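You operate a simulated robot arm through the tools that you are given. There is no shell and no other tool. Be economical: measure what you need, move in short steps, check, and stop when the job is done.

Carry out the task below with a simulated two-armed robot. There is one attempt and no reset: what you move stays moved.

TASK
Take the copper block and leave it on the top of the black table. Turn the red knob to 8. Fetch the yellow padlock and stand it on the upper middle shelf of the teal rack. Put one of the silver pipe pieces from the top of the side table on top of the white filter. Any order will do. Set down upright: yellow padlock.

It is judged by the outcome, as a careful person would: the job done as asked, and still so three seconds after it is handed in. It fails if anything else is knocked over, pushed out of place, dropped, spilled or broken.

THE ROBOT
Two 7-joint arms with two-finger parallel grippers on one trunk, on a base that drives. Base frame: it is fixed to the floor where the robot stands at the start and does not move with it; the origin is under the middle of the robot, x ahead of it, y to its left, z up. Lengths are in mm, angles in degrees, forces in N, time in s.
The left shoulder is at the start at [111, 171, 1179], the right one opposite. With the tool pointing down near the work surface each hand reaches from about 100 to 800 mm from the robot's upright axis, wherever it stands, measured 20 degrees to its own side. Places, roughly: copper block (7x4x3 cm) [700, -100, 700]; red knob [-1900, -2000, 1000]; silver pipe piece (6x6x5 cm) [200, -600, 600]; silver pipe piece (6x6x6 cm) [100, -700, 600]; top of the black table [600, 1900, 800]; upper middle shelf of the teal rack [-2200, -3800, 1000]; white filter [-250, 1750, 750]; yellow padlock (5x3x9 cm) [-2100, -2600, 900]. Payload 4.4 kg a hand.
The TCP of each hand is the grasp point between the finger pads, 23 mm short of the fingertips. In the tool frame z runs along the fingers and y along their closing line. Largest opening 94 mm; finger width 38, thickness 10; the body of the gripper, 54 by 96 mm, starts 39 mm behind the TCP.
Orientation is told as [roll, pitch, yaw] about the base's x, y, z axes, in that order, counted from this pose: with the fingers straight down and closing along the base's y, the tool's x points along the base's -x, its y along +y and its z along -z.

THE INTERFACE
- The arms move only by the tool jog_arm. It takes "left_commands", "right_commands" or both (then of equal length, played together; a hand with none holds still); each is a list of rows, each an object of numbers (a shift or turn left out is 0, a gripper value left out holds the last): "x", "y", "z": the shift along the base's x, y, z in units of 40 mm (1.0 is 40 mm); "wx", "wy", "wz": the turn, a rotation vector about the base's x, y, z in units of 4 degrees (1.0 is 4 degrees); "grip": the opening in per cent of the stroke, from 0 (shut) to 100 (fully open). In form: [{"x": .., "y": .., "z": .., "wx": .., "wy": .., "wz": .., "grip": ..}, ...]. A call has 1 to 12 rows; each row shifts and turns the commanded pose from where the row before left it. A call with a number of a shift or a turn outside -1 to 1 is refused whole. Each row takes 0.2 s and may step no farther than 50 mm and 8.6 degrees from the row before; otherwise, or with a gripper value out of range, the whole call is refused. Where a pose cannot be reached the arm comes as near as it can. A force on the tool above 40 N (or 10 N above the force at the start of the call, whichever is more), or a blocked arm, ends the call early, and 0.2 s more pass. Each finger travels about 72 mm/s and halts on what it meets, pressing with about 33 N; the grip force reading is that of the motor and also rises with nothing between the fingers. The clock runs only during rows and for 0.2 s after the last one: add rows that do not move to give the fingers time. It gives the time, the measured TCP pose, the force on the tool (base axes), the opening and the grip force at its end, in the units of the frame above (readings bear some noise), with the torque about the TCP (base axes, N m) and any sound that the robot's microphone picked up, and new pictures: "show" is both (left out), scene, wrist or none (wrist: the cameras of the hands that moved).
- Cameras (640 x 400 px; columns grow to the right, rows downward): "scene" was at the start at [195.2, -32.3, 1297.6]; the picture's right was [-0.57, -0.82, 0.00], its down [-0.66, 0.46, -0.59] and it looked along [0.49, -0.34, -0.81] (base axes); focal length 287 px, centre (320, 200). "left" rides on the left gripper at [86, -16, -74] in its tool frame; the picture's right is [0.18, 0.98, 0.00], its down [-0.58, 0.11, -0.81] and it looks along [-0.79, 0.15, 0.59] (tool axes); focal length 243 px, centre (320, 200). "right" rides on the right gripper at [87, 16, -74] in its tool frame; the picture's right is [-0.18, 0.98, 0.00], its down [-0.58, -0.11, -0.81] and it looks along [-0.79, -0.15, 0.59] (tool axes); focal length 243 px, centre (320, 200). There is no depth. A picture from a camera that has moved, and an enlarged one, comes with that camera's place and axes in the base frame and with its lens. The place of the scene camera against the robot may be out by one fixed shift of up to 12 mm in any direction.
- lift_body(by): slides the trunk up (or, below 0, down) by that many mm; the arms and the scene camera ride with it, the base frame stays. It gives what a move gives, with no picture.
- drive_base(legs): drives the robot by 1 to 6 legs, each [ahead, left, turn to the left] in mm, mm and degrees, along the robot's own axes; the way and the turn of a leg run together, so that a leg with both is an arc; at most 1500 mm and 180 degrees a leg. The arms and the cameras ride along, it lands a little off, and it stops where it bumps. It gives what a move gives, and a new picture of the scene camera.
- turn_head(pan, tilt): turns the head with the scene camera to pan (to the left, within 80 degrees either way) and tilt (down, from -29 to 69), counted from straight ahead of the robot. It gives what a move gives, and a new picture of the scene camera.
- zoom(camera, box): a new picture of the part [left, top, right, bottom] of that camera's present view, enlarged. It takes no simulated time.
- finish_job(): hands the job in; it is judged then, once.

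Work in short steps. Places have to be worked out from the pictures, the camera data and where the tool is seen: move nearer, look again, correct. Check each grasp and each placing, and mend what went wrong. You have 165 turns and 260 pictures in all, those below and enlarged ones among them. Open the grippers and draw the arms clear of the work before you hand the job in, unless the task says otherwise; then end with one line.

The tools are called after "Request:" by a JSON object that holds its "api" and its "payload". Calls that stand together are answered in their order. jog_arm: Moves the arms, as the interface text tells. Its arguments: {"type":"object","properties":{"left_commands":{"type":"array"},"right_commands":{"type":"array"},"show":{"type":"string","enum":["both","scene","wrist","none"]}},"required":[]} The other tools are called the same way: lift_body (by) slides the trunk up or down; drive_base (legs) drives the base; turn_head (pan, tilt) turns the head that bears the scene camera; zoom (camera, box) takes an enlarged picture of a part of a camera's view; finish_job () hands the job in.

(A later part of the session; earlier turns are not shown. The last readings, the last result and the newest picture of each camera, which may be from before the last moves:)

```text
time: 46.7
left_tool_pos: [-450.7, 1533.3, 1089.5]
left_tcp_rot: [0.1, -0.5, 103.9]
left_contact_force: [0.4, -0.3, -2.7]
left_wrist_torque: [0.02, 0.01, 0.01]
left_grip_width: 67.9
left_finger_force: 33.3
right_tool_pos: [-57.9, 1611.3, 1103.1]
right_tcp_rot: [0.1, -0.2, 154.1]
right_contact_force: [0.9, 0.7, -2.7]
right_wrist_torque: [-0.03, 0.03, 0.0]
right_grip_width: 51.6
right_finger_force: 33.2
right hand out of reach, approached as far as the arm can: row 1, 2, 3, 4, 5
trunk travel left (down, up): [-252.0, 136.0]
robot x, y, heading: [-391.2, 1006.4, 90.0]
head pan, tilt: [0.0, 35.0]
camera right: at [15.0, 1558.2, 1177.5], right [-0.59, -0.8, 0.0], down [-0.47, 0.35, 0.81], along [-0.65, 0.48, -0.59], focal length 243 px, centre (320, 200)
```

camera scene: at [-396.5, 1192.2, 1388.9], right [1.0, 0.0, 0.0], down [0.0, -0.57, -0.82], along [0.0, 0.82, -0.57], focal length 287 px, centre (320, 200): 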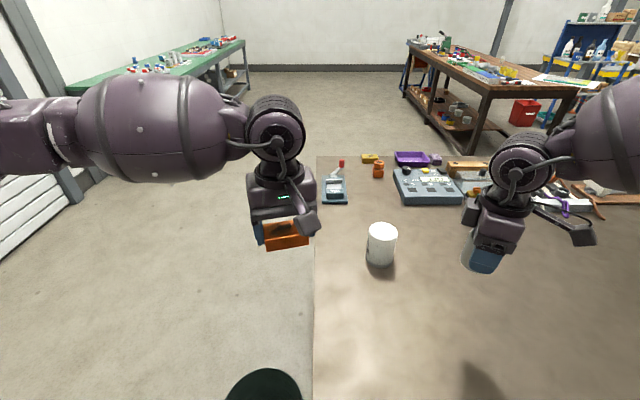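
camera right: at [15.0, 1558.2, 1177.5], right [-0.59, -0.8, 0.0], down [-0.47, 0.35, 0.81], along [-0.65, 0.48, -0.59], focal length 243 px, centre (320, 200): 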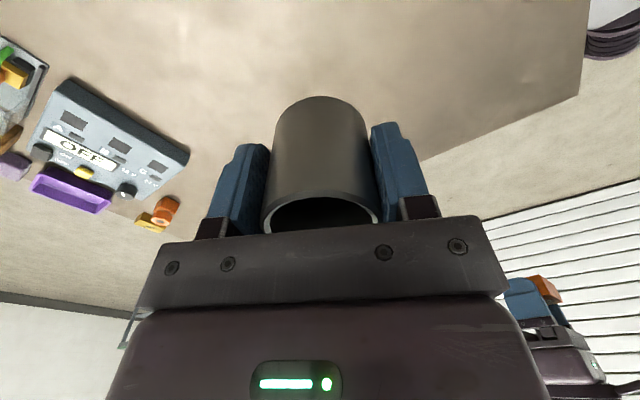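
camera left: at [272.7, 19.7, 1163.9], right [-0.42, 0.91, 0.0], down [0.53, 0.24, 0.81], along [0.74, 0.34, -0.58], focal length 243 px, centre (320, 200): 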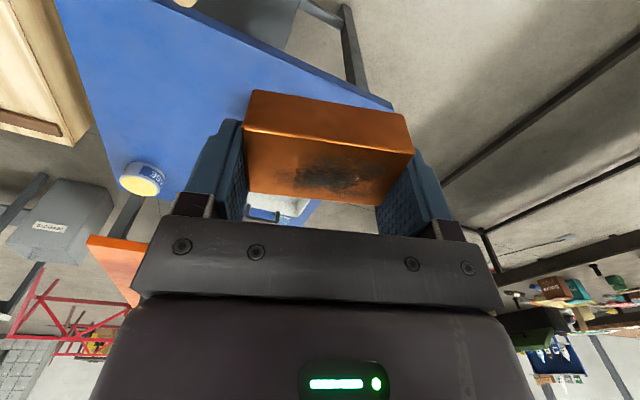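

This arm posture prefers targets to its own side. I'll set the hand out right a bit, then turn the base to 135° so the filter lies to the right-front.

Request:
{"api": "jog_arm", "payload": {"right_commands": [{"x": 0.85, "y": -0.45, "z": -0.4}, {"x": 0.85, "y": -0.45, "z": -0.4}, {"x": 0.85, "y": -0.45, "z": -0.4}, {"x": 0.85, "y": -0.45, "z": -0.4}], "show": "none"}}

Request:
{"api": "drive_base", "payload": {"legs": [[0, 0, 45]]}}

```text
time: 47.7
left_tool_pos: [-449.4, 1532.9, 1090.9]
left_tcp_rot: [0.1, -0.5, 103.8]
left_contact_force: [-0.5, 0.2, -1.4]
left_wrist_torque: [0.03, 0.04, -0.02]
left_grip_width: 67.8
left_finger_force: 33.3
right_tool_pos: [79.7, 1535.5, 1035.0]
right_tcp_rot: [0.0, -0.1, 154.1]
right_contact_force: [0.6, 0.1, -2.0]
right_wrist_torque: [-0.01, 0.01, 0.03]
right_grip_width: 52.0
right_finger_force: 33.2
trunk travel left (down, up): [-252.0, 136.0]
robot x, y, heading: [-394.0, 1003.4, 89.9]
head pan, tilt: [0.0, 35.0]
```

```text
time: 49.5
left_tool_pos: [-683.4, 1442.9, 1090.0]
left_tcp_rot: [0.2, -0.5, 131.7]
left_contact_force: [0.8, 0.0, -2.9]
left_wrist_torque: [0.04, 0.03, 0.01]
left_grip_width: 67.8
left_finger_force: 33.3
right_tool_pos: [-216.7, 1692.8, 1037.1]
right_tcp_rot: [0.1, -0.1, -178.0]
right_contact_force: [0.4, 0.2, -0.3]
right_wrist_torque: [0.03, 0.0, 0.0]
right_grip_width: 51.7
right_finger_force: 32.6
trunk travel left (down, up): [-252.0, 136.0]
robot x, y, heading: [-387.5, 1002.1, 117.7]
head pan, tilt: [0.0, 35.0]
stopped in leg 1: the robot was blocked; the commanded pose is now the measured one
camera scene: at [-471.1, 1168.4, 1389.1], right [0.89, 0.46, 0.0], down [0.27, -0.51, -0.82], along [-0.38, 0.73, -0.57], focal length 287 px, centre (320, 200)
```

scene: 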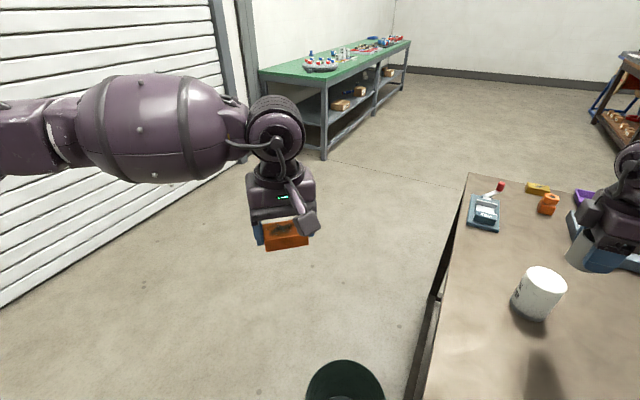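

The base corner touched the table foot at 118° — but the hand is already close to the filter. I back away slightly and move the hand toward it, checking with the wrist camera.

Request:
{"api": "drive_base", "payload": {"legs": [[-20, 0, 0]]}}

Request:
{"api": "jog_arm", "payload": {"right_commands": [{"y": 0.6}, {"y": 0.6}], "show": "both"}}

```text
time: 50.3
left_tool_pos: [-674.9, 1425.4, 1088.7]
left_tcp_rot: [0.0, -0.5, 131.7]
left_contact_force: [0.2, -0.3, -2.6]
left_wrist_torque: [0.0, 0.05, 0.04]
left_grip_width: 68.0
left_finger_force: 33.0
right_tool_pos: [-209.0, 1675.3, 1036.3]
right_tcp_rot: [0.0, 0.0, -178.2]
right_contact_force: [0.9, -0.7, -1.5]
right_wrist_torque: [0.01, -0.01, -0.03]
right_grip_width: 51.1
right_finger_force: 33.0
trunk travel left (down, up): [-252.0, 136.0]
robot x, y, heading: [-376.1, 987.1, 117.6]
head pan, tilt: [0.0, 35.0]
camera scene: at [-463.0, 1151.1, 1388.8], right [0.89, 0.46, 0.0], down [0.27, -0.51, -0.82], along [-0.38, 0.73, -0.57], focal length 287 px, centre (320, 200)
```

scene: 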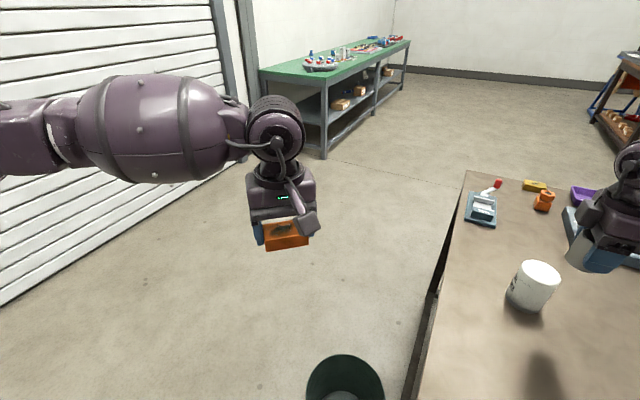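

```text
time: 50.9
left_tool_pos: [-674.1, 1425.8, 1089.7]
left_tcp_rot: [0.2, -0.3, 131.7]
left_contact_force: [-0.4, -0.1, -2.6]
left_wrist_torque: [0.0, 0.04, 0.01]
left_grip_width: 68.0
left_finger_force: 32.9
right_tool_pos: [-209.0, 1724.2, 1036.2]
right_tcp_rot: [0.0, -0.1, -177.9]
right_contact_force: [-0.2, -1.2, -1.2]
right_wrist_torque: [-0.04, 0.01, 0.0]
right_grip_width: 51.3
right_finger_force: 32.2
trunk travel left (down, up): [-252.0, 136.0]
robot x, y, heading: [-377.8, 984.8, 117.6]
head pan, tilt: [0.0, 35.0]
camera scene: at [-462.8, 1151.7, 1388.9], right [0.89, 0.46, 0.0], down [0.27, -0.51, -0.82], along [-0.38, 0.73, -0.57], focal length 287 px, centre (320, 200)
camera right: at [-120.1, 1710.8, 1112.5], right [-0.15, -0.99, 0.0], down [-0.58, 0.09, 0.81], along [-0.8, 0.12, -0.59], focal length 243 px, centre (320, 200)
```

scene: 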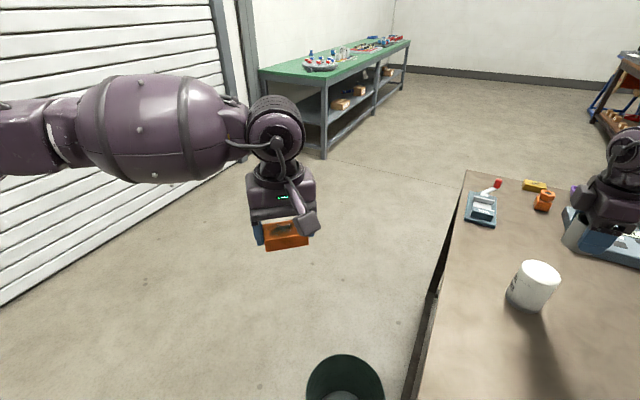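
right: 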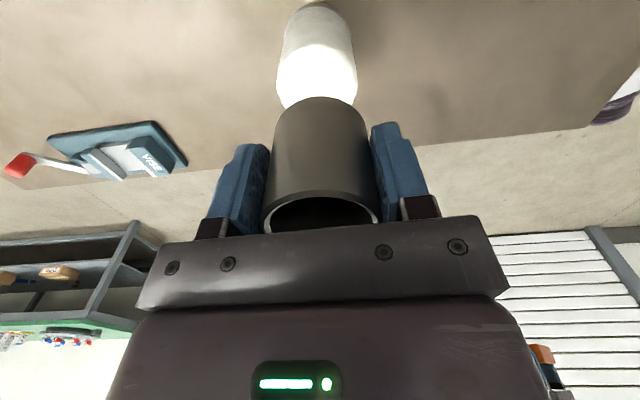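

Cross-checking the cameras, filter top is ≈[-229,1731,~905], diameter ≈70. I align above it and descend partway.

Request:
{"api": "jog_arm", "payload": {"right_commands": [{"x": -0.48, "y": 0.17}, {"z": -0.5}, {"z": -0.5}, {"z": -0.4}], "show": "both"}}

```text
time: 51.9
left_tool_pos: [-674.3, 1426.2, 1089.9]
left_tcp_rot: [0.2, -0.3, 131.8]
left_contact_force: [-0.1, 0.5, -2.2]
left_wrist_torque: [0.02, 0.07, 0.0]
left_grip_width: 68.0
left_finger_force: 32.9
right_tool_pos: [-217.2, 1715.8, 994.6]
right_tcp_rot: [0.1, 0.0, -178.0]
right_contact_force: [0.5, -0.3, -1.1]
right_wrist_torque: [0.0, 0.0, -0.03]
right_grip_width: 51.8
right_finger_force: 32.7
right hand out of reach, approached as far as the arm can: row 3, 4
trunk travel left (down, up): [-252.0, 136.0]
robot x, y, heading: [-379.9, 986.8, 117.6]
head pan, tilt: [0.0, 35.0]
camera scene: at [-462.9, 1151.9, 1388.8], right [0.89, 0.46, 0.0], down [0.27, -0.51, -0.82], along [-0.38, 0.73, -0.57], focal length 287 px, centre (320, 200)
camera right: at [-130.0, 1702.4, 1070.6], right [-0.15, -0.99, 0.0], down [-0.58, 0.09, 0.81], along [-0.8, 0.12, -0.59], focal length 243 px, centre (320, 200)
```

scene: 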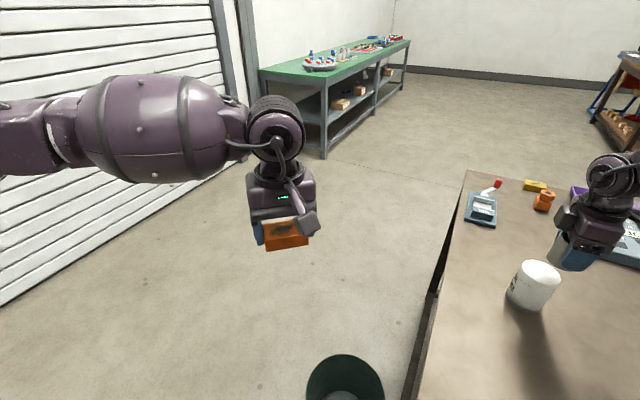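
right: 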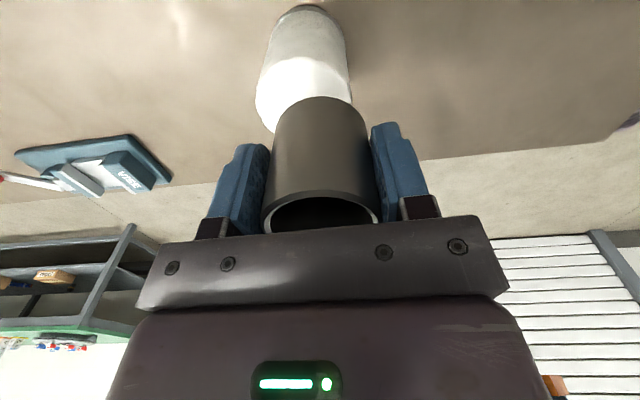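

Reach limits the descent, so I raise the arm 40 mm and drop the trunk 80 mm, then align.

Request:
{"api": "jog_arm", "payload": {"right_commands": [{"z": 0.5}, {"z": 0.5}], "show": "none"}}

Request:
{"api": "lift_body", "payload": {"by": -75}}

Request:
{"api": "jog_arm", "payload": {"right_commands": [{"x": -0.2, "y": 0.35}, {}], "show": "both"}}

```text
time: 52.5
left_tool_pos: [-674.1, 1426.7, 1090.0]
left_tcp_rot: [0.2, -0.5, 131.7]
left_contact_force: [0.6, 0.2, -2.8]
left_wrist_torque: [0.01, 0.02, 0.02]
left_grip_width: 67.7
left_finger_force: 33.5
right_tool_pos: [-218.8, 1716.3, 1036.2]
right_tcp_rot: [0.1, 0.0, -178.1]
right_contact_force: [0.4, -0.7, -0.8]
right_wrist_torque: [-0.02, 0.02, 0.01]
right_grip_width: 51.7
right_finger_force: 32.6
trunk travel left (down, up): [-252.0, 136.0]
robot x, y, heading: [-381.2, 983.1, 117.7]
head pan, tilt: [0.0, 35.0]
```

```text
time: 53.7
left_tool_pos: [-673.1, 1425.9, 1016.4]
left_tcp_rot: [0.2, -0.6, 131.7]
left_contact_force: [-0.3, -0.6, -2.1]
left_wrist_torque: [0.02, 0.03, -0.01]
left_grip_width: 67.8
left_finger_force: 32.9
right_tool_pos: [-220.0, 1712.8, 962.3]
right_tcp_rot: [-0.1, -0.1, -178.1]
right_contact_force: [0.7, -0.1, -0.2]
right_wrist_torque: [0.03, 0.04, -0.02]
right_grip_width: 51.5
right_finger_force: 33.2
trunk travel left (down, up): [-177.0, 211.0]
robot x, y, heading: [-379.4, 986.5, 117.7]
head pan, tilt: [0.0, 35.0]
```

```text
time: 54.3
left_tool_pos: [-673.7, 1425.3, 1014.8]
left_tcp_rot: [0.0, -0.5, 131.7]
left_contact_force: [-0.4, -0.4, -4.5]
left_wrist_torque: [-0.04, -0.01, 0.01]
left_grip_width: 67.8
left_finger_force: 33.3
right_tool_pos: [-227.6, 1728.1, 961.2]
right_tcp_rot: [0.1, -0.1, -178.0]
right_contact_force: [-0.5, 0.7, -1.6]
right_wrist_torque: [0.01, -0.02, -0.06]
right_grip_width: 51.5
right_finger_force: 32.8
trunk travel left (down, up): [-177.0, 211.0]
robot x, y, heading: [-380.0, 986.4, 117.7]
head pan, tilt: [0.0, 35.0]
camera scene: at [-491.5, 1205.9, 1307.5], right [0.89, 0.46, 0.0], down [0.27, -0.51, -0.82], along [-0.38, 0.73, -0.57], focal length 287 px, centre (320, 200)
camera right: at [-139.2, 1714.7, 1036.3], right [-0.15, -0.99, 0.0], down [-0.58, 0.09, 0.81], along [-0.8, 0.12, -0.59], focal length 243 px, centre (320, 200)
```

scene: 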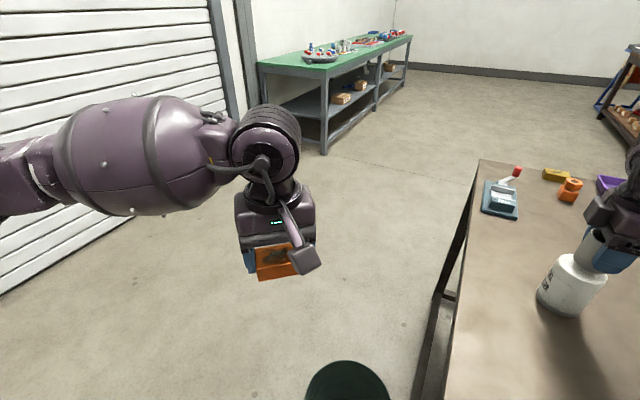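
right: 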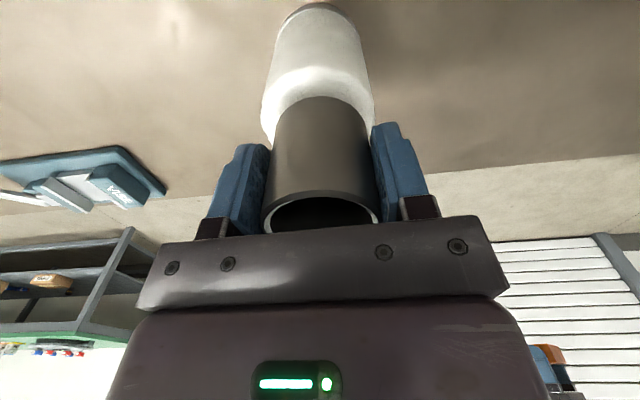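

Laterally aligned. I zoom to check the alignment in the other direction.

Request:
{"api": "zoom", "payload": {"camera": "scene", "box": [480, 180, 640, 330]}}

Request:
{"api": "zoom", "payload": {"camera": "right", "box": [220, 0, 420, 240]}}

```text
2.67 times, centred on (560, 255) of scene
camera zoom: at [-491.5, 1205.9, 1307.5], right [0.89, 0.46, 0.0], down [0.27, -0.51, -0.82], along [-0.38, 0.73, -0.57], focal length 766 px, centre (-320, 53)
```

zoom: 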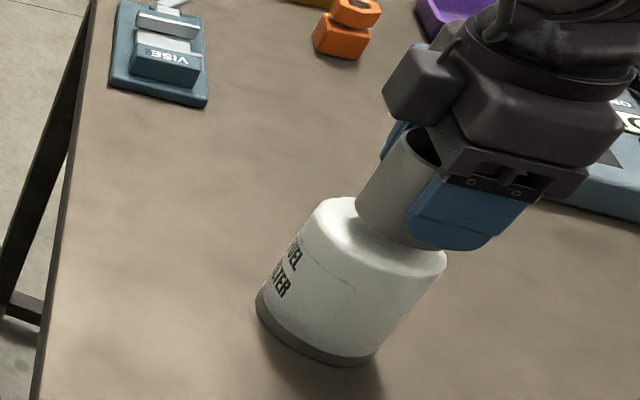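

```text
1.67 times, centred on (320, 120) of right
camera zoom: at [-139.2, 1714.7, 1036.3], right [-0.15, -0.99, 0.0], down [-0.58, 0.09, 0.81], along [-0.8, 0.12, -0.59], focal length 404 px, centre (320, 333)
```

zoom: 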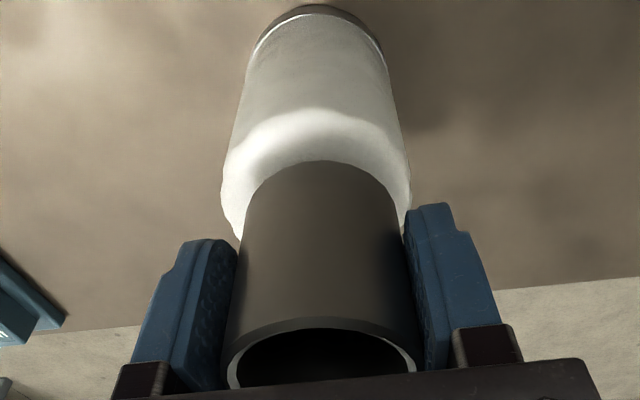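

Pipe bottom ≈930 and filter top ≈915; alignment within a few mm. I lower gently until contact.

Request:
{"api": "jog_arm", "payload": {"right_commands": [{"x": -0.05, "z": -0.15}, {"z": -0.1}, {"z": -0.08}], "show": "wrist"}}

Request:
{"api": "zoom", "payload": {"camera": "scene", "box": [480, 180, 640, 330]}}

```text
time: 55.1
left_tool_pos: [-674.0, 1427.0, 1014.8]
left_tcp_rot: [0.2, -0.4, 131.8]
left_contact_force: [-0.3, -0.1, -2.7]
left_wrist_torque: [0.02, 0.0, 0.02]
left_grip_width: 68.1
left_finger_force: 33.3
right_tool_pos: [-230.0, 1729.4, 947.5]
right_tcp_rot: [0.0, 0.0, -178.2]
right_contact_force: [-0.3, 0.2, -1.6]
right_wrist_torque: [0.0, 0.02, 0.01]
right_grip_width: 51.2
right_finger_force: 33.2
trunk travel left (down, up): [-177.0, 211.0]
robot x, y, heading: [-376.8, 985.7, 117.6]
head pan, tilt: [0.0, 35.0]
camera right: at [-141.0, 1715.5, 1022.6], right [-0.15, -0.99, 0.0], down [-0.58, 0.09, 0.81], along [-0.8, 0.12, -0.59], focal length 243 px, centre (320, 200)
```

right: 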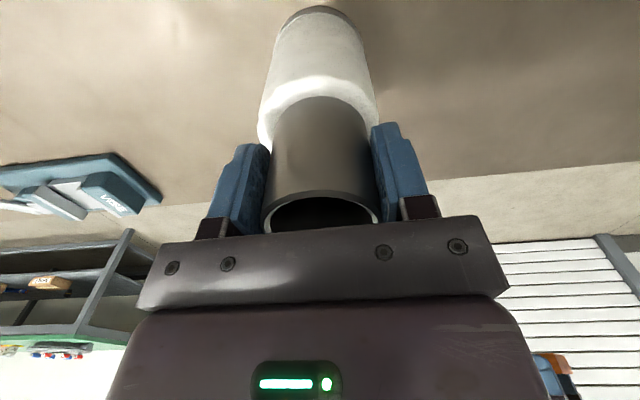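

```text
2.67 times, centred on (560, 255) of scene
camera zoom: at [-491.7, 1206.5, 1307.3], right [0.89, 0.46, 0.0], down [0.27, -0.51, -0.82], along [-0.38, 0.73, -0.57], focal length 766 px, centre (-320, 53)
```

zoom: 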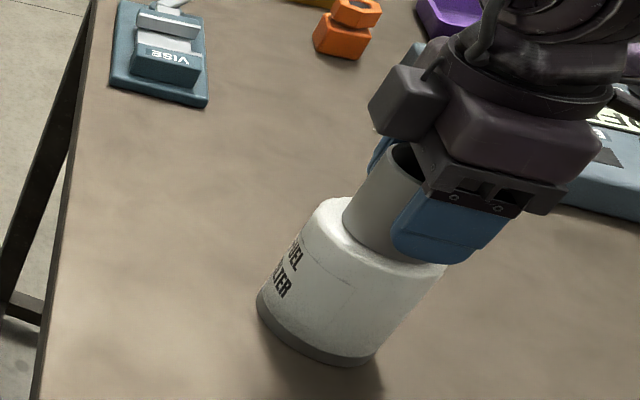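

No contact yet. Continue down in fine steps.

Request:
{"api": "jog_arm", "payload": {"right_commands": [{"z": -0.08}, {"z": -0.08}, {"z": -0.08}], "show": "none"}}

Request:
{"api": "zoom", "payload": {"camera": "scene", "box": [500, 200, 620, 320]}}

```text
time: 55.9
left_tool_pos: [-673.7, 1423.2, 1015.7]
left_tcp_rot: [0.1, -0.6, 131.7]
left_contact_force: [-0.3, 1.4, -3.5]
left_wrist_torque: [0.03, 0.02, 0.0]
left_grip_width: 67.8
left_finger_force: 33.0
right_tool_pos: [-231.0, 1728.0, 940.9]
right_tcp_rot: [-0.3, -0.2, -178.1]
right_contact_force: [1.4, 0.1, 30.5]
right_wrist_torque: [-0.67, 0.16, 0.03]
right_grip_width: 51.3
right_finger_force: 30.9
trunk travel left (down, up): [-177.0, 211.0]
robot x, y, heading: [-379.0, 983.3, 117.8]
head pan, tilt: [0.0, 35.0]
```

```text
3.33 times, centred on (560, 260) of scene
camera zoom: at [-491.9, 1203.7, 1308.2], right [0.89, 0.46, 0.0], down [0.27, -0.51, -0.82], along [-0.38, 0.73, -0.57], focal length 957 px, centre (-480, 0)
```

zoom: 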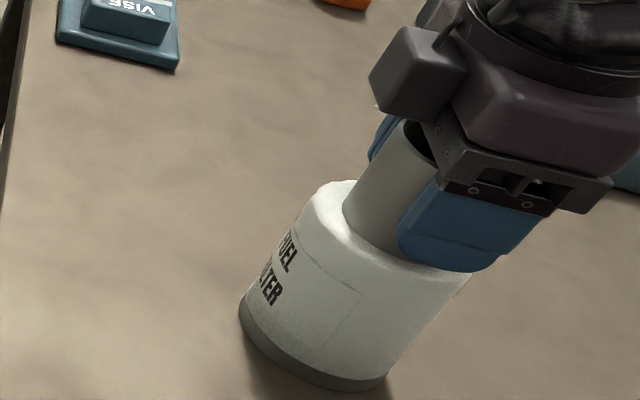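

Contact: 30 N at TCP z 941 and the pipe looks centred on the filter. I ease off and open gradually.

Request:
{"api": "jog_arm", "payload": {"right_commands": [{"z": 0.06}, {"grip": 58}, {"grip": 66}, {"grip": 80}, {"grip": 100}, {}], "show": "both"}}

Request:
{"api": "zoom", "payload": {"camera": "scene", "box": [500, 200, 620, 320]}}

```text
time: 57.3
left_tool_pos: [-674.4, 1426.2, 1013.6]
left_tcp_rot: [0.1, -0.3, 131.7]
left_contact_force: [1.2, 0.7, -2.7]
left_wrist_torque: [0.03, 0.0, 0.01]
left_grip_width: 67.8
left_finger_force: 33.3
right_tool_pos: [-229.2, 1728.1, 939.7]
right_tcp_rot: [0.0, 0.0, -178.0]
right_contact_force: [-0.9, -0.7, 0.3]
right_wrist_torque: [0.0, 0.03, -0.03]
right_grip_width: 93.8
right_finger_force: 0.0
trunk travel left (down, up): [-177.0, 211.0]
robot x, y, heading: [-380.4, 984.3, 117.5]
head pan, tilt: [0.0, 35.0]
camera scene: at [-491.8, 1206.3, 1307.3], right [0.89, 0.46, 0.0], down [0.27, -0.51, -0.82], along [-0.38, 0.73, -0.57], focal length 287 px, centre (320, 200)
camera right: at [-141.4, 1714.8, 1015.3], right [-0.15, -0.99, 0.0], down [-0.58, 0.09, 0.81], along [-0.8, 0.12, -0.59], focal length 243 px, centre (320, 200)
```

scene: 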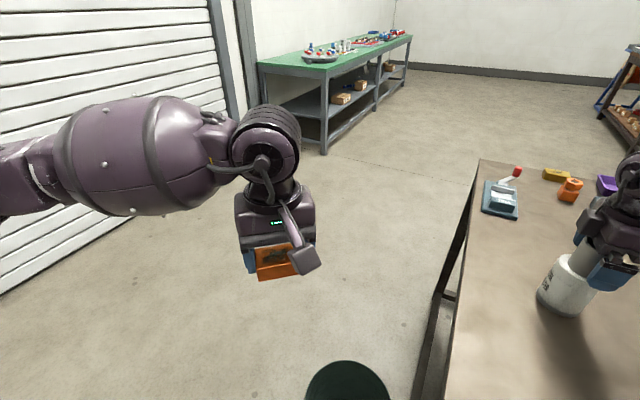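
right: 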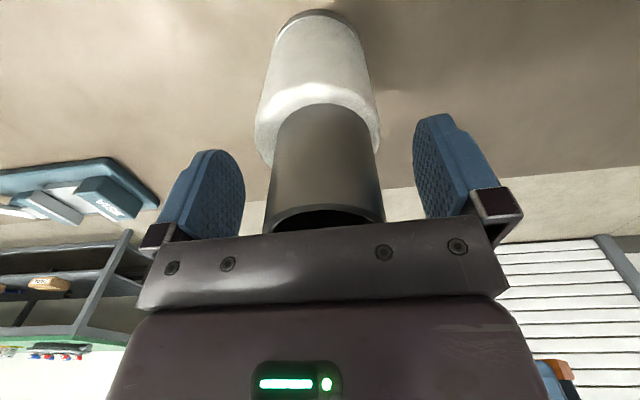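

```text
3.33 times, centred on (560, 260) of scene
camera zoom: at [-491.8, 1206.3, 1307.3], right [0.89, 0.46, 0.0], down [0.27, -0.51, -0.82], along [-0.38, 0.73, -0.57], focal length 957 px, centre (-480, 0)
```

zoom: 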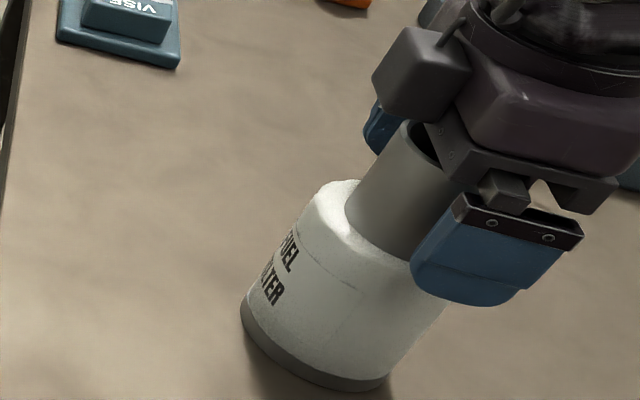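

The pipe stands on the filter. I withdraw straight up and check.

Request:
{"api": "jog_arm", "payload": {"right_commands": [{"z": 0.5}, {"z": 0.7}, {"z": 0.7}, {"z": 0.7}], "show": "both"}}

```text
time: 58.3
left_tool_pos: [-674.0, 1425.0, 1014.8]
left_tcp_rot: [0.1, -0.5, 131.6]
left_contact_force: [-0.3, 0.5, -2.1]
left_wrist_torque: [0.01, 0.02, -0.02]
left_grip_width: 67.6
left_finger_force: 32.7
right_tool_pos: [-229.4, 1728.4, 1044.5]
right_tcp_rot: [0.0, 0.1, -178.0]
right_contact_force: [-0.1, -0.9, 0.5]
right_wrist_torque: [-0.01, -0.01, 0.01]
right_grip_width: 94.2
right_finger_force: 0.0
trunk travel left (down, up): [-177.0, 211.0]
robot x, y, heading: [-378.5, 986.3, 117.5]
head pan, tilt: [0.0, 35.0]
camera scene: at [-491.6, 1205.5, 1307.6], right [0.89, 0.46, 0.0], down [0.27, -0.51, -0.82], along [-0.38, 0.73, -0.57], focal length 287 px, centre (320, 200)
camera right: at [-140.8, 1713.8, 1119.8], right [-0.15, -0.99, 0.0], down [-0.58, 0.09, 0.81], along [-0.8, 0.12, -0.59], focal length 243 px, centre (320, 200)
```

scene: 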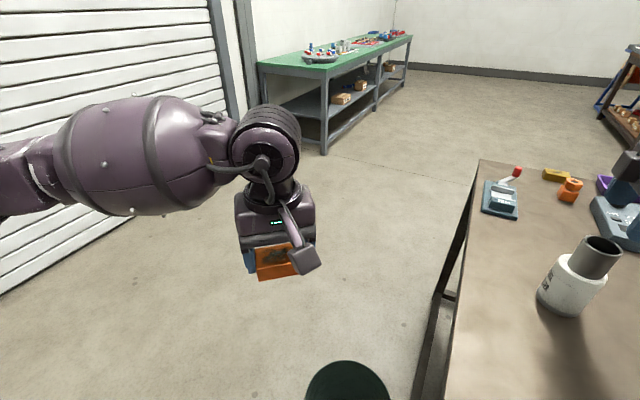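
right: 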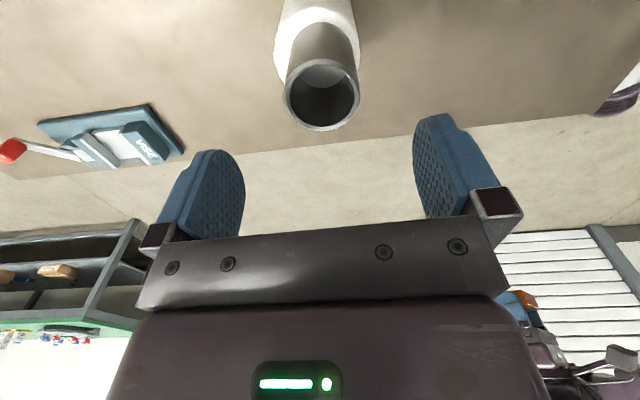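

Pipe placed well. Now I back off, face the table again and shift right so the left hand is over the free front strip.

Request:
{"api": "drive_base", "payload": {"legs": [[-150, 0, 0], [0, 0, -27.5], [120, -370, 0]]}}

```text
time: 64.4
left_tool_pos: [8.6, 1500.9, 1014.5]
left_tcp_rot: [0.2, -0.5, 103.6]
left_contact_force: [0.0, 0.1, -2.9]
left_wrist_torque: [0.02, 0.01, 0.02]
left_grip_width: 67.9
left_finger_force: 32.5
right_tool_pos: [544.2, 1557.5, 1044.1]
right_tcp_rot: [0.0, -0.1, 153.9]
right_contact_force: [-0.5, -0.2, -0.4]
right_wrist_torque: [-0.03, -0.02, -0.03]
right_grip_width: 94.0
right_finger_force: 0.1
trunk travel left (down, up): [-177.0, 211.0]
robot x, y, heading: [60.9, 974.1, 89.6]
head pan, tilt: [0.0, 35.0]
camera scene: at [61.8, 1221.3, 1307.3], right [1.0, -0.01, 0.0], down [0.0, -0.57, -0.82], along [0.01, 0.82, -0.57], focal length 287 px, centre (320, 200)
```

scene: 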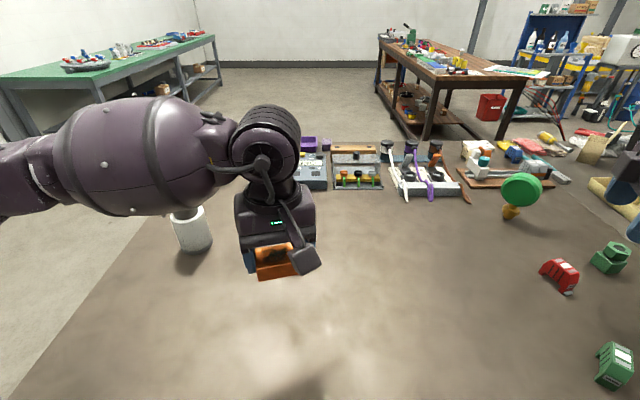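

Area below the left hand is free. I lower most of the way, then in fine steps to contact.

Request:
{"api": "jog_arm", "payload": {"left_commands": [{"z": -0.9}, {"z": -0.9}, {"z": -0.9}, {"z": -0.5}], "show": "wrist"}}

```text
time: 65.4
left_tool_pos: [8.9, 1502.2, 887.2]
left_tcp_rot: [0.2, -0.4, 103.7]
left_contact_force: [-0.6, 0.7, -3.3]
left_wrist_torque: [0.06, 0.02, -0.02]
left_grip_width: 68.1
left_finger_force: 32.7
right_tool_pos: [542.2, 1559.0, 1042.7]
right_tcp_rot: [0.0, 0.1, 153.9]
right_contact_force: [0.4, -0.3, 0.9]
right_wrist_torque: [-0.02, -0.05, 0.01]
right_grip_width: 94.1
right_finger_force: 0.1
trunk travel left (down, up): [-177.0, 211.0]
robot x, y, heading: [61.4, 974.4, 89.8]
head pan, tilt: [0.0, 35.0]
camera left: at [44.8, 1420.4, 960.3], right [-0.91, -0.41, 0.0], down [-0.24, 0.53, 0.81], along [-0.33, 0.74, -0.59], focal length 243 px, centre (320, 200)
```

left: 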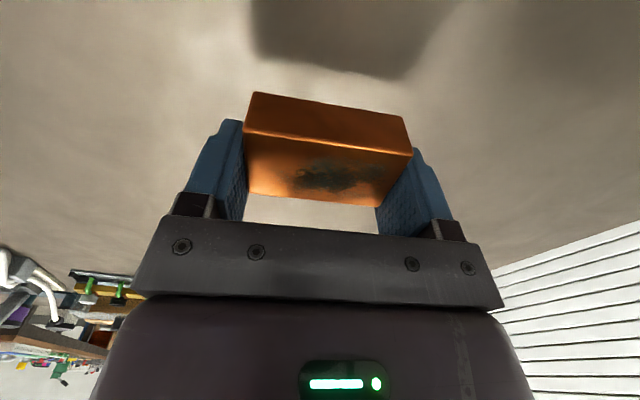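

Still clear of the table. Fine descent until the force shows contact.

Request:
{"api": "jog_arm", "payload": {"left_commands": [{"z": -0.25}, {"z": -0.25}, {"z": -0.2}, {"z": -0.2}, {"z": -0.15}, {"z": -0.15}], "show": "wrist"}}

```text
time: 66.8
left_tool_pos: [8.5, 1500.6, 838.0]
left_tcp_rot: [0.1, -0.4, 103.6]
left_contact_force: [-0.9, 0.2, -2.9]
left_wrist_torque: [0.03, 0.01, 0.0]
left_grip_width: 67.8
left_finger_force: 33.0
right_tool_pos: [542.4, 1558.0, 1044.4]
right_tcp_rot: [0.0, 0.0, 154.0]
right_contact_force: [-0.1, 0.7, -0.7]
right_wrist_torque: [-0.01, 0.04, 0.03]
right_grip_width: 93.9
right_finger_force: 0.0
trunk travel left (down, up): [-177.0, 211.0]
robot x, y, heading: [64.2, 974.6, 89.7]
head pan, tilt: [0.0, 35.0]
camera left: at [44.9, 1419.9, 911.7], right [-0.91, -0.41, 0.0], down [-0.24, 0.53, 0.81], along [-0.33, 0.74, -0.58], focal length 243 px, centre (320, 200)
```

left: 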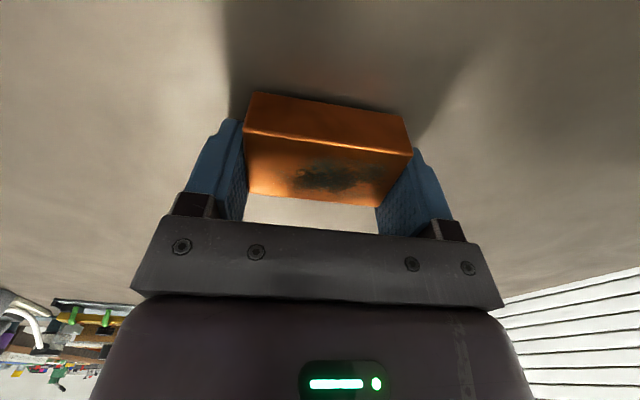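

Request:
{"api": "jog_arm", "payload": {"left_commands": [{"z": -0.1}, {"z": -0.1}, {"z": -0.1}, {"z": -0.1}, {"z": -0.1}, {"z": -0.1}], "show": "wrist"}}

```text
time: 67.7
left_tool_pos: [9.0, 1499.5, 832.5]
left_tcp_rot: [-0.1, -0.9, 103.6]
left_contact_force: [-5.3, -8.8, 31.5]
left_wrist_torque: [-1.26, 1.18, 0.31]
left_grip_width: 67.6
left_finger_force: 33.2
right_tool_pos: [541.5, 1557.2, 1044.5]
right_tcp_rot: [-0.1, -0.1, 154.0]
right_contact_force: [0.0, 0.5, 0.3]
right_wrist_torque: [0.0, 0.01, 0.03]
right_grip_width: 94.3
right_finger_force: 0.0
trunk travel left (down, up): [-177.0, 211.0]
robot x, y, heading: [60.0, 973.9, 89.7]
head pan, tilt: [0.0, 35.0]
stopped in row 4 (left hand): the force on the tool passed its limit at 45 N (the readings are from after the stop); the commanded pose is now the measured one
camera left: at [44.5, 1418.7, 906.5], right [-0.91, -0.41, 0.0], down [-0.24, 0.53, 0.81], along [-0.33, 0.74, -0.58], focal length 243 px, centre (320, 200)
```

left: 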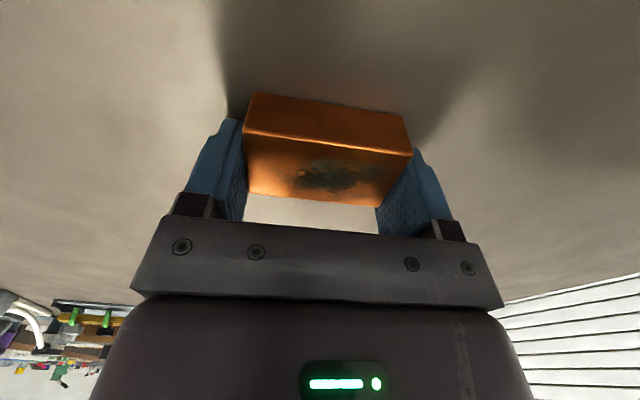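

Contact with the table top (≈z 808). I ease up a touch, open, then withdraw straight up.

Request:
{"api": "jog_arm", "payload": {"left_commands": [{"z": 0.06}, {"grip": 80}, {"grip": 100}, {"grip": 100}, {}], "show": "none"}}

Request:
{"api": "jog_arm", "payload": {"left_commands": [{"z": 0.5}, {"z": 0.9}, {"z": 0.9}, {"z": 0.9}, {"z": 0.9}], "show": "both"}}

```text
time: 68.9
left_tool_pos: [8.5, 1501.5, 833.8]
left_tcp_rot: [0.0, -0.9, 103.6]
left_contact_force: [-2.7, -1.3, 29.2]
left_wrist_torque: [-0.45, -0.43, -0.52]
left_grip_width: 91.2
left_finger_force: 0.1
right_tool_pos: [541.1, 1556.3, 1045.7]
right_tcp_rot: [-0.2, -0.1, 154.0]
right_contact_force: [-0.1, -0.1, 0.4]
right_wrist_torque: [-0.01, -0.02, -0.01]
right_grip_width: 94.2
right_finger_force: 0.1
trunk travel left (down, up): [-177.0, 211.0]
robot x, y, heading: [59.6, 970.1, 89.6]
head pan, tilt: [0.0, 35.0]
```

```text
time: 70.1
left_tool_pos: [8.6, 1502.5, 996.4]
left_tcp_rot: [0.2, -0.6, 103.7]
left_contact_force: [-0.3, -0.2, -0.7]
left_wrist_torque: [0.04, 0.0, 0.01]
left_grip_width: 94.0
left_finger_force: 0.0
right_tool_pos: [543.2, 1557.4, 1044.1]
right_tcp_rot: [0.0, 0.0, 153.8]
right_contact_force: [-0.1, 0.3, 0.8]
right_wrist_torque: [0.02, -0.01, 0.0]
right_grip_width: 94.1
right_finger_force: 0.1
trunk travel left (down, up): [-177.0, 211.0]
robot x, y, heading: [59.9, 973.6, 89.7]
head pan, tilt: [0.0, 35.0]
camera scene: at [61.5, 1220.5, 1307.5], right [1.0, -0.01, 0.0], down [0.0, -0.57, -0.82], along [0.01, 0.82, -0.57], focal length 287 px, centre (320, 200)
camera left: at [44.0, 1420.2, 1069.5], right [-0.91, -0.41, 0.0], down [-0.24, 0.53, 0.81], along [-0.33, 0.74, -0.58], focal length 243 px, centre (320, 200)
```

scene: 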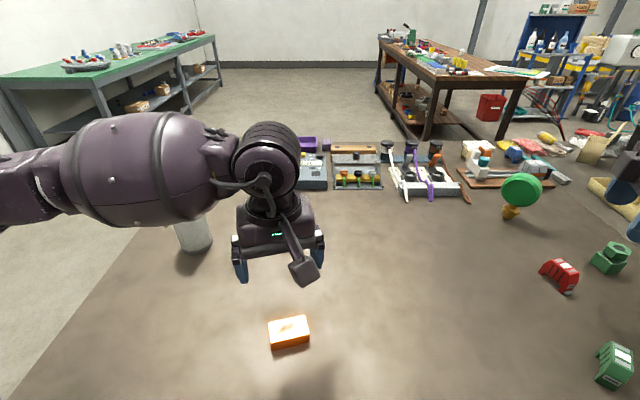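
left: 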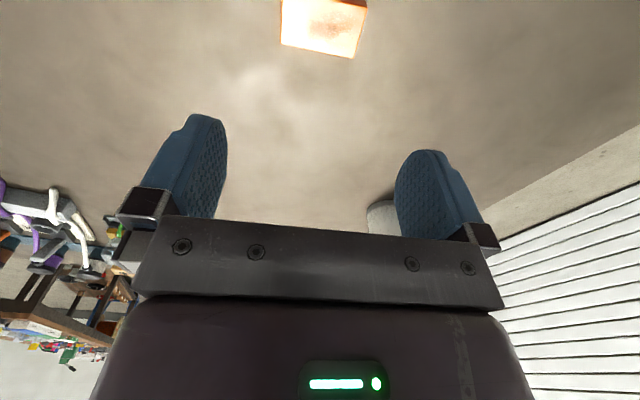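

Copper block is placed. I back off and turn toward the knob/padlock/rack area to look at it.

Request:
{"api": "drive_base", "payload": {"legs": [[-450, 0, 0], [0, 0, 135]]}}

Request:
{"api": "turn_head", "payload": {"pan": 0, "tilt": 15}}

```text
time: 78.5
left_tool_pos: [-251.0, 92.2, 995.9]
left_tcp_rot: [0.0, -0.6, -118.2]
left_contact_force: [0.7, -0.7, -0.2]
left_wrist_torque: [-0.03, 0.0, -0.03]
left_grip_width: 94.1
left_finger_force: 0.0
right_tool_pos: [-687.4, 406.9, 1042.6]
right_tcp_rot: [0.1, 0.0, -67.8]
right_contact_force: [-0.2, -1.0, 0.3]
right_wrist_torque: [0.01, -0.02, 0.02]
right_grip_width: 94.1
right_finger_force: 0.0
trunk travel left (down, up): [-177.0, 211.0]
robot x, y, heading: [62.2, 520.5, -132.1]
head pan, tilt: [0.0, 35.0]
camera scene: at [-101.5, 354.5, 1307.4], right [-0.74, 0.67, 0.0], down [0.38, 0.43, -0.82], along [-0.55, -0.61, -0.57], focal length 287 px, centre (320, 200)
```

scene: 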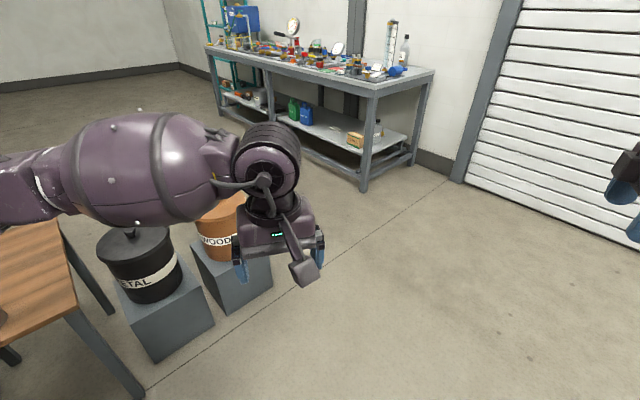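

```text
time: 79.4
left_tool_pos: [-251.8, 91.6, 994.4]
left_tcp_rot: [0.0, -0.5, -118.2]
left_contact_force: [-0.2, 1.4, 0.5]
left_wrist_torque: [0.01, -0.01, -0.01]
left_grip_width: 93.7
left_finger_force: 0.1
right_tool_pos: [-688.5, 407.3, 1043.4]
right_tcp_rot: [0.1, 0.0, -67.8]
right_contact_force: [-0.5, 0.1, 0.0]
right_wrist_torque: [0.01, 0.02, 0.03]
right_grip_width: 94.0
right_finger_force: 0.1
trunk travel left (down, up): [-177.0, 211.0]
robot x, y, heading: [60.2, 524.8, -132.4]
head pan, tilt: [0.0, 15.0]
camera scene: at [-105.1, 350.7, 1339.3], right [-0.74, 0.67, 0.0], down [0.17, 0.19, -0.97], along [-0.65, -0.72, -0.26], focal length 287 px, centre (320, 200)
```

scene: 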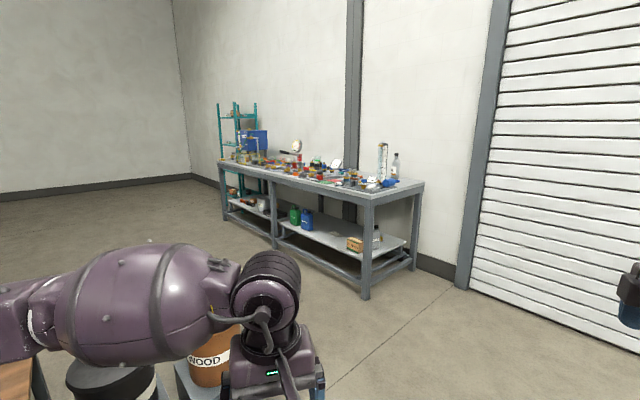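

Bench front edge is at x≈-1710. I turn to face −x, drive to x≈-1040, and strafe south to y≈-1900.

Request:
{"api": "drive_base", "payload": {"legs": [[0, 0, -47.6], [1080, 0, 0], [0, 1200, 0], [0, 1200, 0]]}}

Request:
{"api": "turn_head", "payload": {"pan": 0, "tilt": 25}}

```text
time: 108.0
left_tool_pos: [-1583.7, -1917.7, 994.6]
left_tcp_rot: [0.0, -0.6, -167.5]
left_contact_force: [-0.4, 0.6, -0.4]
left_wrist_torque: [0.0, -0.01, 0.01]
left_grip_width: 94.1
left_finger_force: 0.1
right_tool_pos: [-1630.0, -1382.3, 1043.5]
right_tcp_rot: [0.1, 0.1, -117.0]
right_contact_force: [-0.3, -0.6, 0.1]
right_wrist_torque: [0.01, -0.02, 0.0]
right_grip_width: 93.8
right_finger_force: 0.0
trunk travel left (down, up): [-177.0, 211.0]
robot x, y, heading: [-1057.5, -1872.3, 178.7]
head pan, tilt: [0.0, 15.0]
camera scene: at [-1299.1, -1858.5, 1339.4], right [0.02, 1.0, 0.0], down [0.26, -0.01, -0.97], along [-0.97, 0.02, -0.26], focal length 287 px, centre (320, 200)
```

scene: 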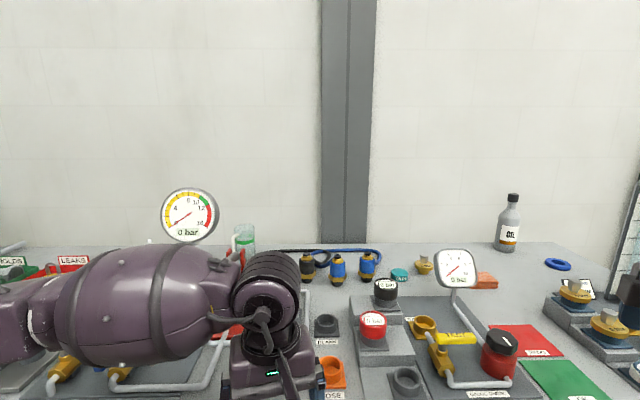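

```text
time: 108.7
left_tool_pos: [-1584.5, -1918.0, 995.4]
left_tcp_rot: [0.0, -0.6, -167.4]
left_contact_force: [-1.1, -0.6, 0.6]
left_wrist_torque: [0.02, 0.0, 0.0]
left_grip_width: 93.7
left_finger_force: 0.0
right_tool_pos: [-1630.8, -1382.7, 1043.3]
right_tcp_rot: [0.1, -0.1, -117.0]
right_contact_force: [-0.1, -0.2, 0.9]
right_wrist_torque: [0.04, -0.04, -0.02]
right_grip_width: 94.0
right_finger_force: 0.0
trunk travel left (down, up): [-177.0, 211.0]
robot x, y, heading: [-1054.4, -1874.5, 178.6]
head pan, tilt: [0.0, 25.0]
camera scene: at [-1297.8, -1858.4, 1323.2], right [0.02, 1.0, 0.0], down [0.42, -0.01, -0.91], along [-0.91, 0.02, -0.42], focal length 287 px, centre (320, 200)
```

scene: 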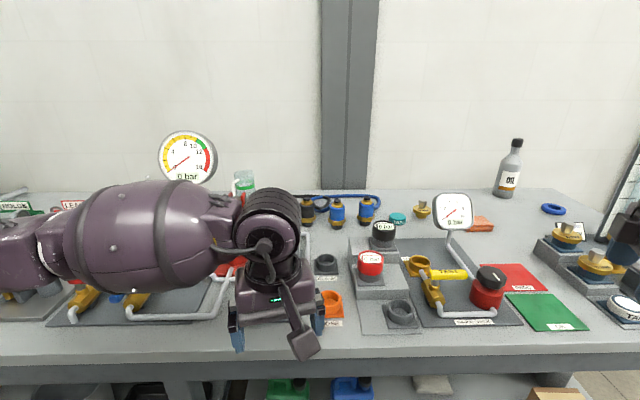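

The knob should be hidden behind the left hand at (255,217). I move the left arm aside to look.

Request:
{"api": "jog_arm", "payload": {"left_commands": [{"y": -0.9, "x": 0.4}, {"y": -0.9, "x": 0.4}, {"y": -0.9, "x": 0.4}, {"y": -0.9, "x": 0.4}, {"y": -0.9, "x": 0.4}, {"y": -0.9, "x": 0.4}, {"y": -0.9, "x": 0.4}, {"y": -0.9, "x": 0.4}], "show": "scene"}}

```text
time: 110.5
left_tool_pos: [-1461.9, -2191.2, 1004.0]
left_tcp_rot: [-5.9, -2.3, -167.7]
left_contact_force: [1.6, -3.5, -5.5]
left_wrist_torque: [0.23, 0.17, -0.01]
left_grip_width: 94.3
left_finger_force: 0.2
right_tool_pos: [-1626.1, -1383.0, 1048.6]
right_tcp_rot: [-0.4, -0.2, -117.0]
right_contact_force: [1.1, 1.2, -0.3]
right_wrist_torque: [0.0, 0.03, -0.02]
right_grip_width: 94.0
right_finger_force: 0.2
trunk travel left (down, up): [-177.0, 211.0]
robot x, y, heading: [-1050.2, -1872.5, 178.4]
head pan, tilt: [0.0, 25.0]
camera scene: at [-1292.3, -1859.5, 1325.1], right [0.02, 1.0, 0.0], down [0.42, -0.01, -0.91], along [-0.91, 0.02, -0.42], focal length 287 px, centre (320, 200)
```

scene: 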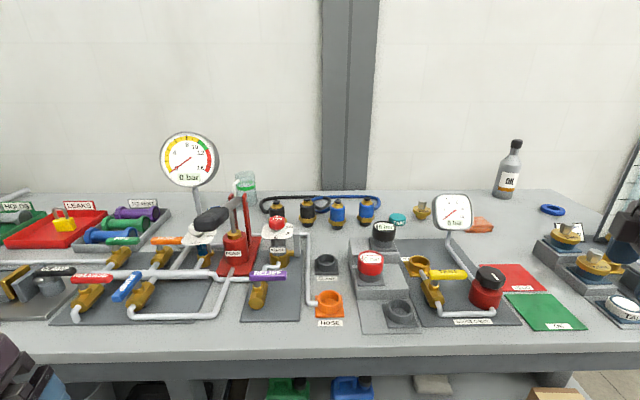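

Now I see a red knob with a white dial near (278,228), and the yellow padlock at (63,220) in the red tray. Zoom on both.

Request:
{"api": "zoom", "payload": {"camera": "scene", "box": [210, 190, 330, 310]}}

Request:
{"api": "zoom", "payload": {"camera": "scene", "box": [0, 170, 200, 300]}}

```text
3.33 times, centred on (270, 250) of scene
camera zoom: at [-1292.3, -1859.5, 1325.1], right [0.02, 1.0, 0.0], down [0.42, -0.01, -0.91], along [-0.91, 0.02, -0.42], focal length 957 px, centre (487, 33)
```

zoom: 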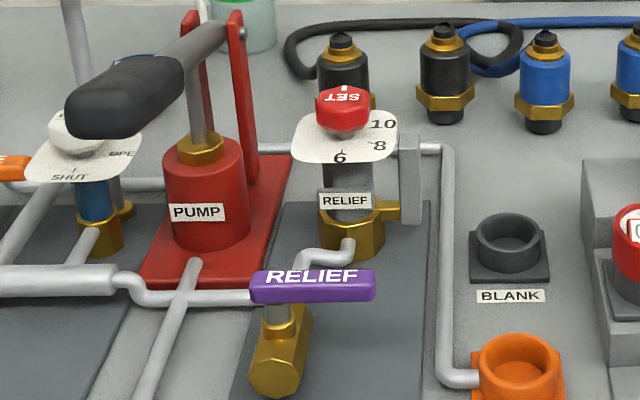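

```text
3.08 times, centred on (100, 235) of scene
camera zoom: at [-1292.3, -1859.5, 1325.1], right [0.02, 1.0, 0.0], down [0.42, -0.01, -0.91], along [-0.91, 0.02, -0.42], focal length 884 px, centre (997, 92)
```

zoom: 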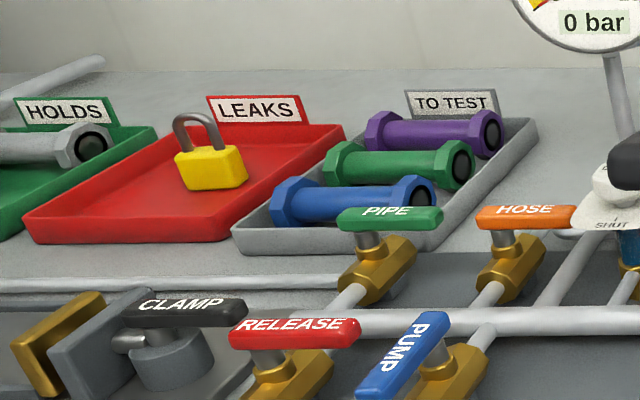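

The SET knob has a dial with 6 at front, 8 front-right, 10 right; the pointer needs a view from above. I raise the trunk, pull the right hand back, and centre the left hand.

Request:
{"api": "lift_body", "payload": {"by": 130}}

Request:
{"api": "jog_arm", "payload": {"left_commands": [{"y": 0.85, "x": -0.3, "wy": 0.0}, {"y": 0.85, "x": -0.3}, {"y": 0.85, "x": -0.3}, {"y": 0.85, "x": -0.3}, {"y": 0.85, "x": -0.3}, {"y": 0.85, "x": -0.3}, {"y": 0.85, "x": -0.3}], "right_commands": [{"x": 0.6}, {"x": 0.6}, {"x": 0.6}, {"x": 0.6}, {"x": 0.6}, {"x": 0.6}, {"x": 0.6}], "show": "scene"}}

```text
time: 112.1
left_tool_pos: [-1455.4, -2205.9, 1124.5]
left_tcp_rot: [0.0, -0.6, -167.4]
left_contact_force: [-0.3, 0.3, -0.3]
left_wrist_torque: [-0.01, -0.03, -0.01]
left_grip_width: 93.7
left_finger_force: 0.1
right_tool_pos: [-1629.6, -1383.2, 1172.6]
right_tcp_rot: [0.1, -0.1, -117.1]
right_contact_force: [0.4, -1.2, -0.2]
right_wrist_torque: [0.02, -0.01, -0.03]
right_grip_width: 94.0
right_finger_force: 0.1
trunk travel left (down, up): [-307.0, 81.0]
robot x, y, heading: [-1051.4, -1872.3, 178.7]
head pan, tilt: [0.0, 25.0]
```

```text
time: 113.7
left_tool_pos: [-1493.1, -2059.0, 1169.4]
left_tcp_rot: [-0.2, -0.7, -167.4]
left_contact_force: [0.3, -0.3, 0.8]
left_wrist_torque: [-0.01, 0.04, 0.02]
left_grip_width: 93.8
left_finger_force: 0.1
left hand out of reach, approached as far as the arm can: row 4, 5, 6, 7
right_tool_pos: [-1461.9, -1383.0, 1174.0]
right_tcp_rot: [0.0, -0.1, -117.1]
right_contact_force: [0.7, 0.2, -0.2]
right_wrist_torque: [0.02, 0.01, 0.0]
right_grip_width: 94.2
right_finger_force: 0.1
trunk travel left (down, up): [-307.0, 81.0]
robot x, y, heading: [-1053.3, -1875.7, 178.7]
head pan, tilt: [0.0, 25.0]
camera scene: at [-1209.6, -1860.8, 1462.6], right [0.02, 1.0, 0.0], down [0.42, -0.01, -0.91], along [-0.91, 0.02, -0.42], focal length 287 px, centre (320, 200)
```

scene: 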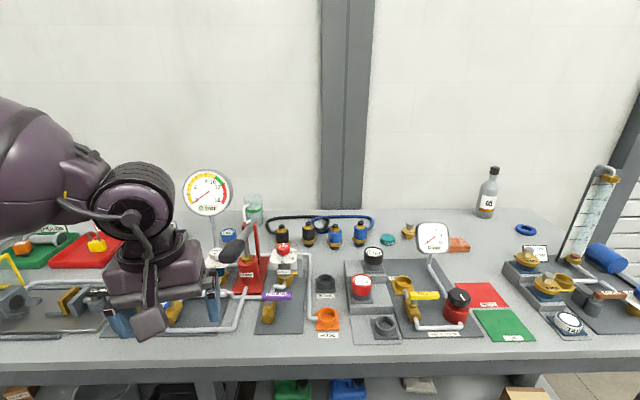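

Request:
{"api": "zoom", "payload": {"camera": "scene", "box": [225, 215, 335, 325]}}

```text
3.64 times, centred on (280, 270) of scene
camera zoom: at [-1209.6, -1860.8, 1462.6], right [0.02, 1.0, 0.0], down [0.42, -0.01, -0.91], along [-0.91, 0.02, -0.42], focal length 1044 px, centre (466, -54)
```

zoom: 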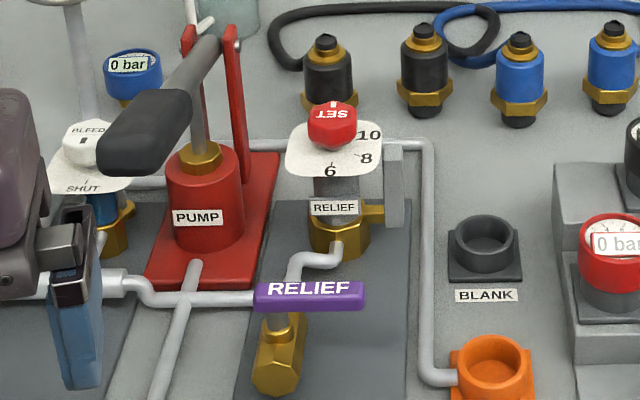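

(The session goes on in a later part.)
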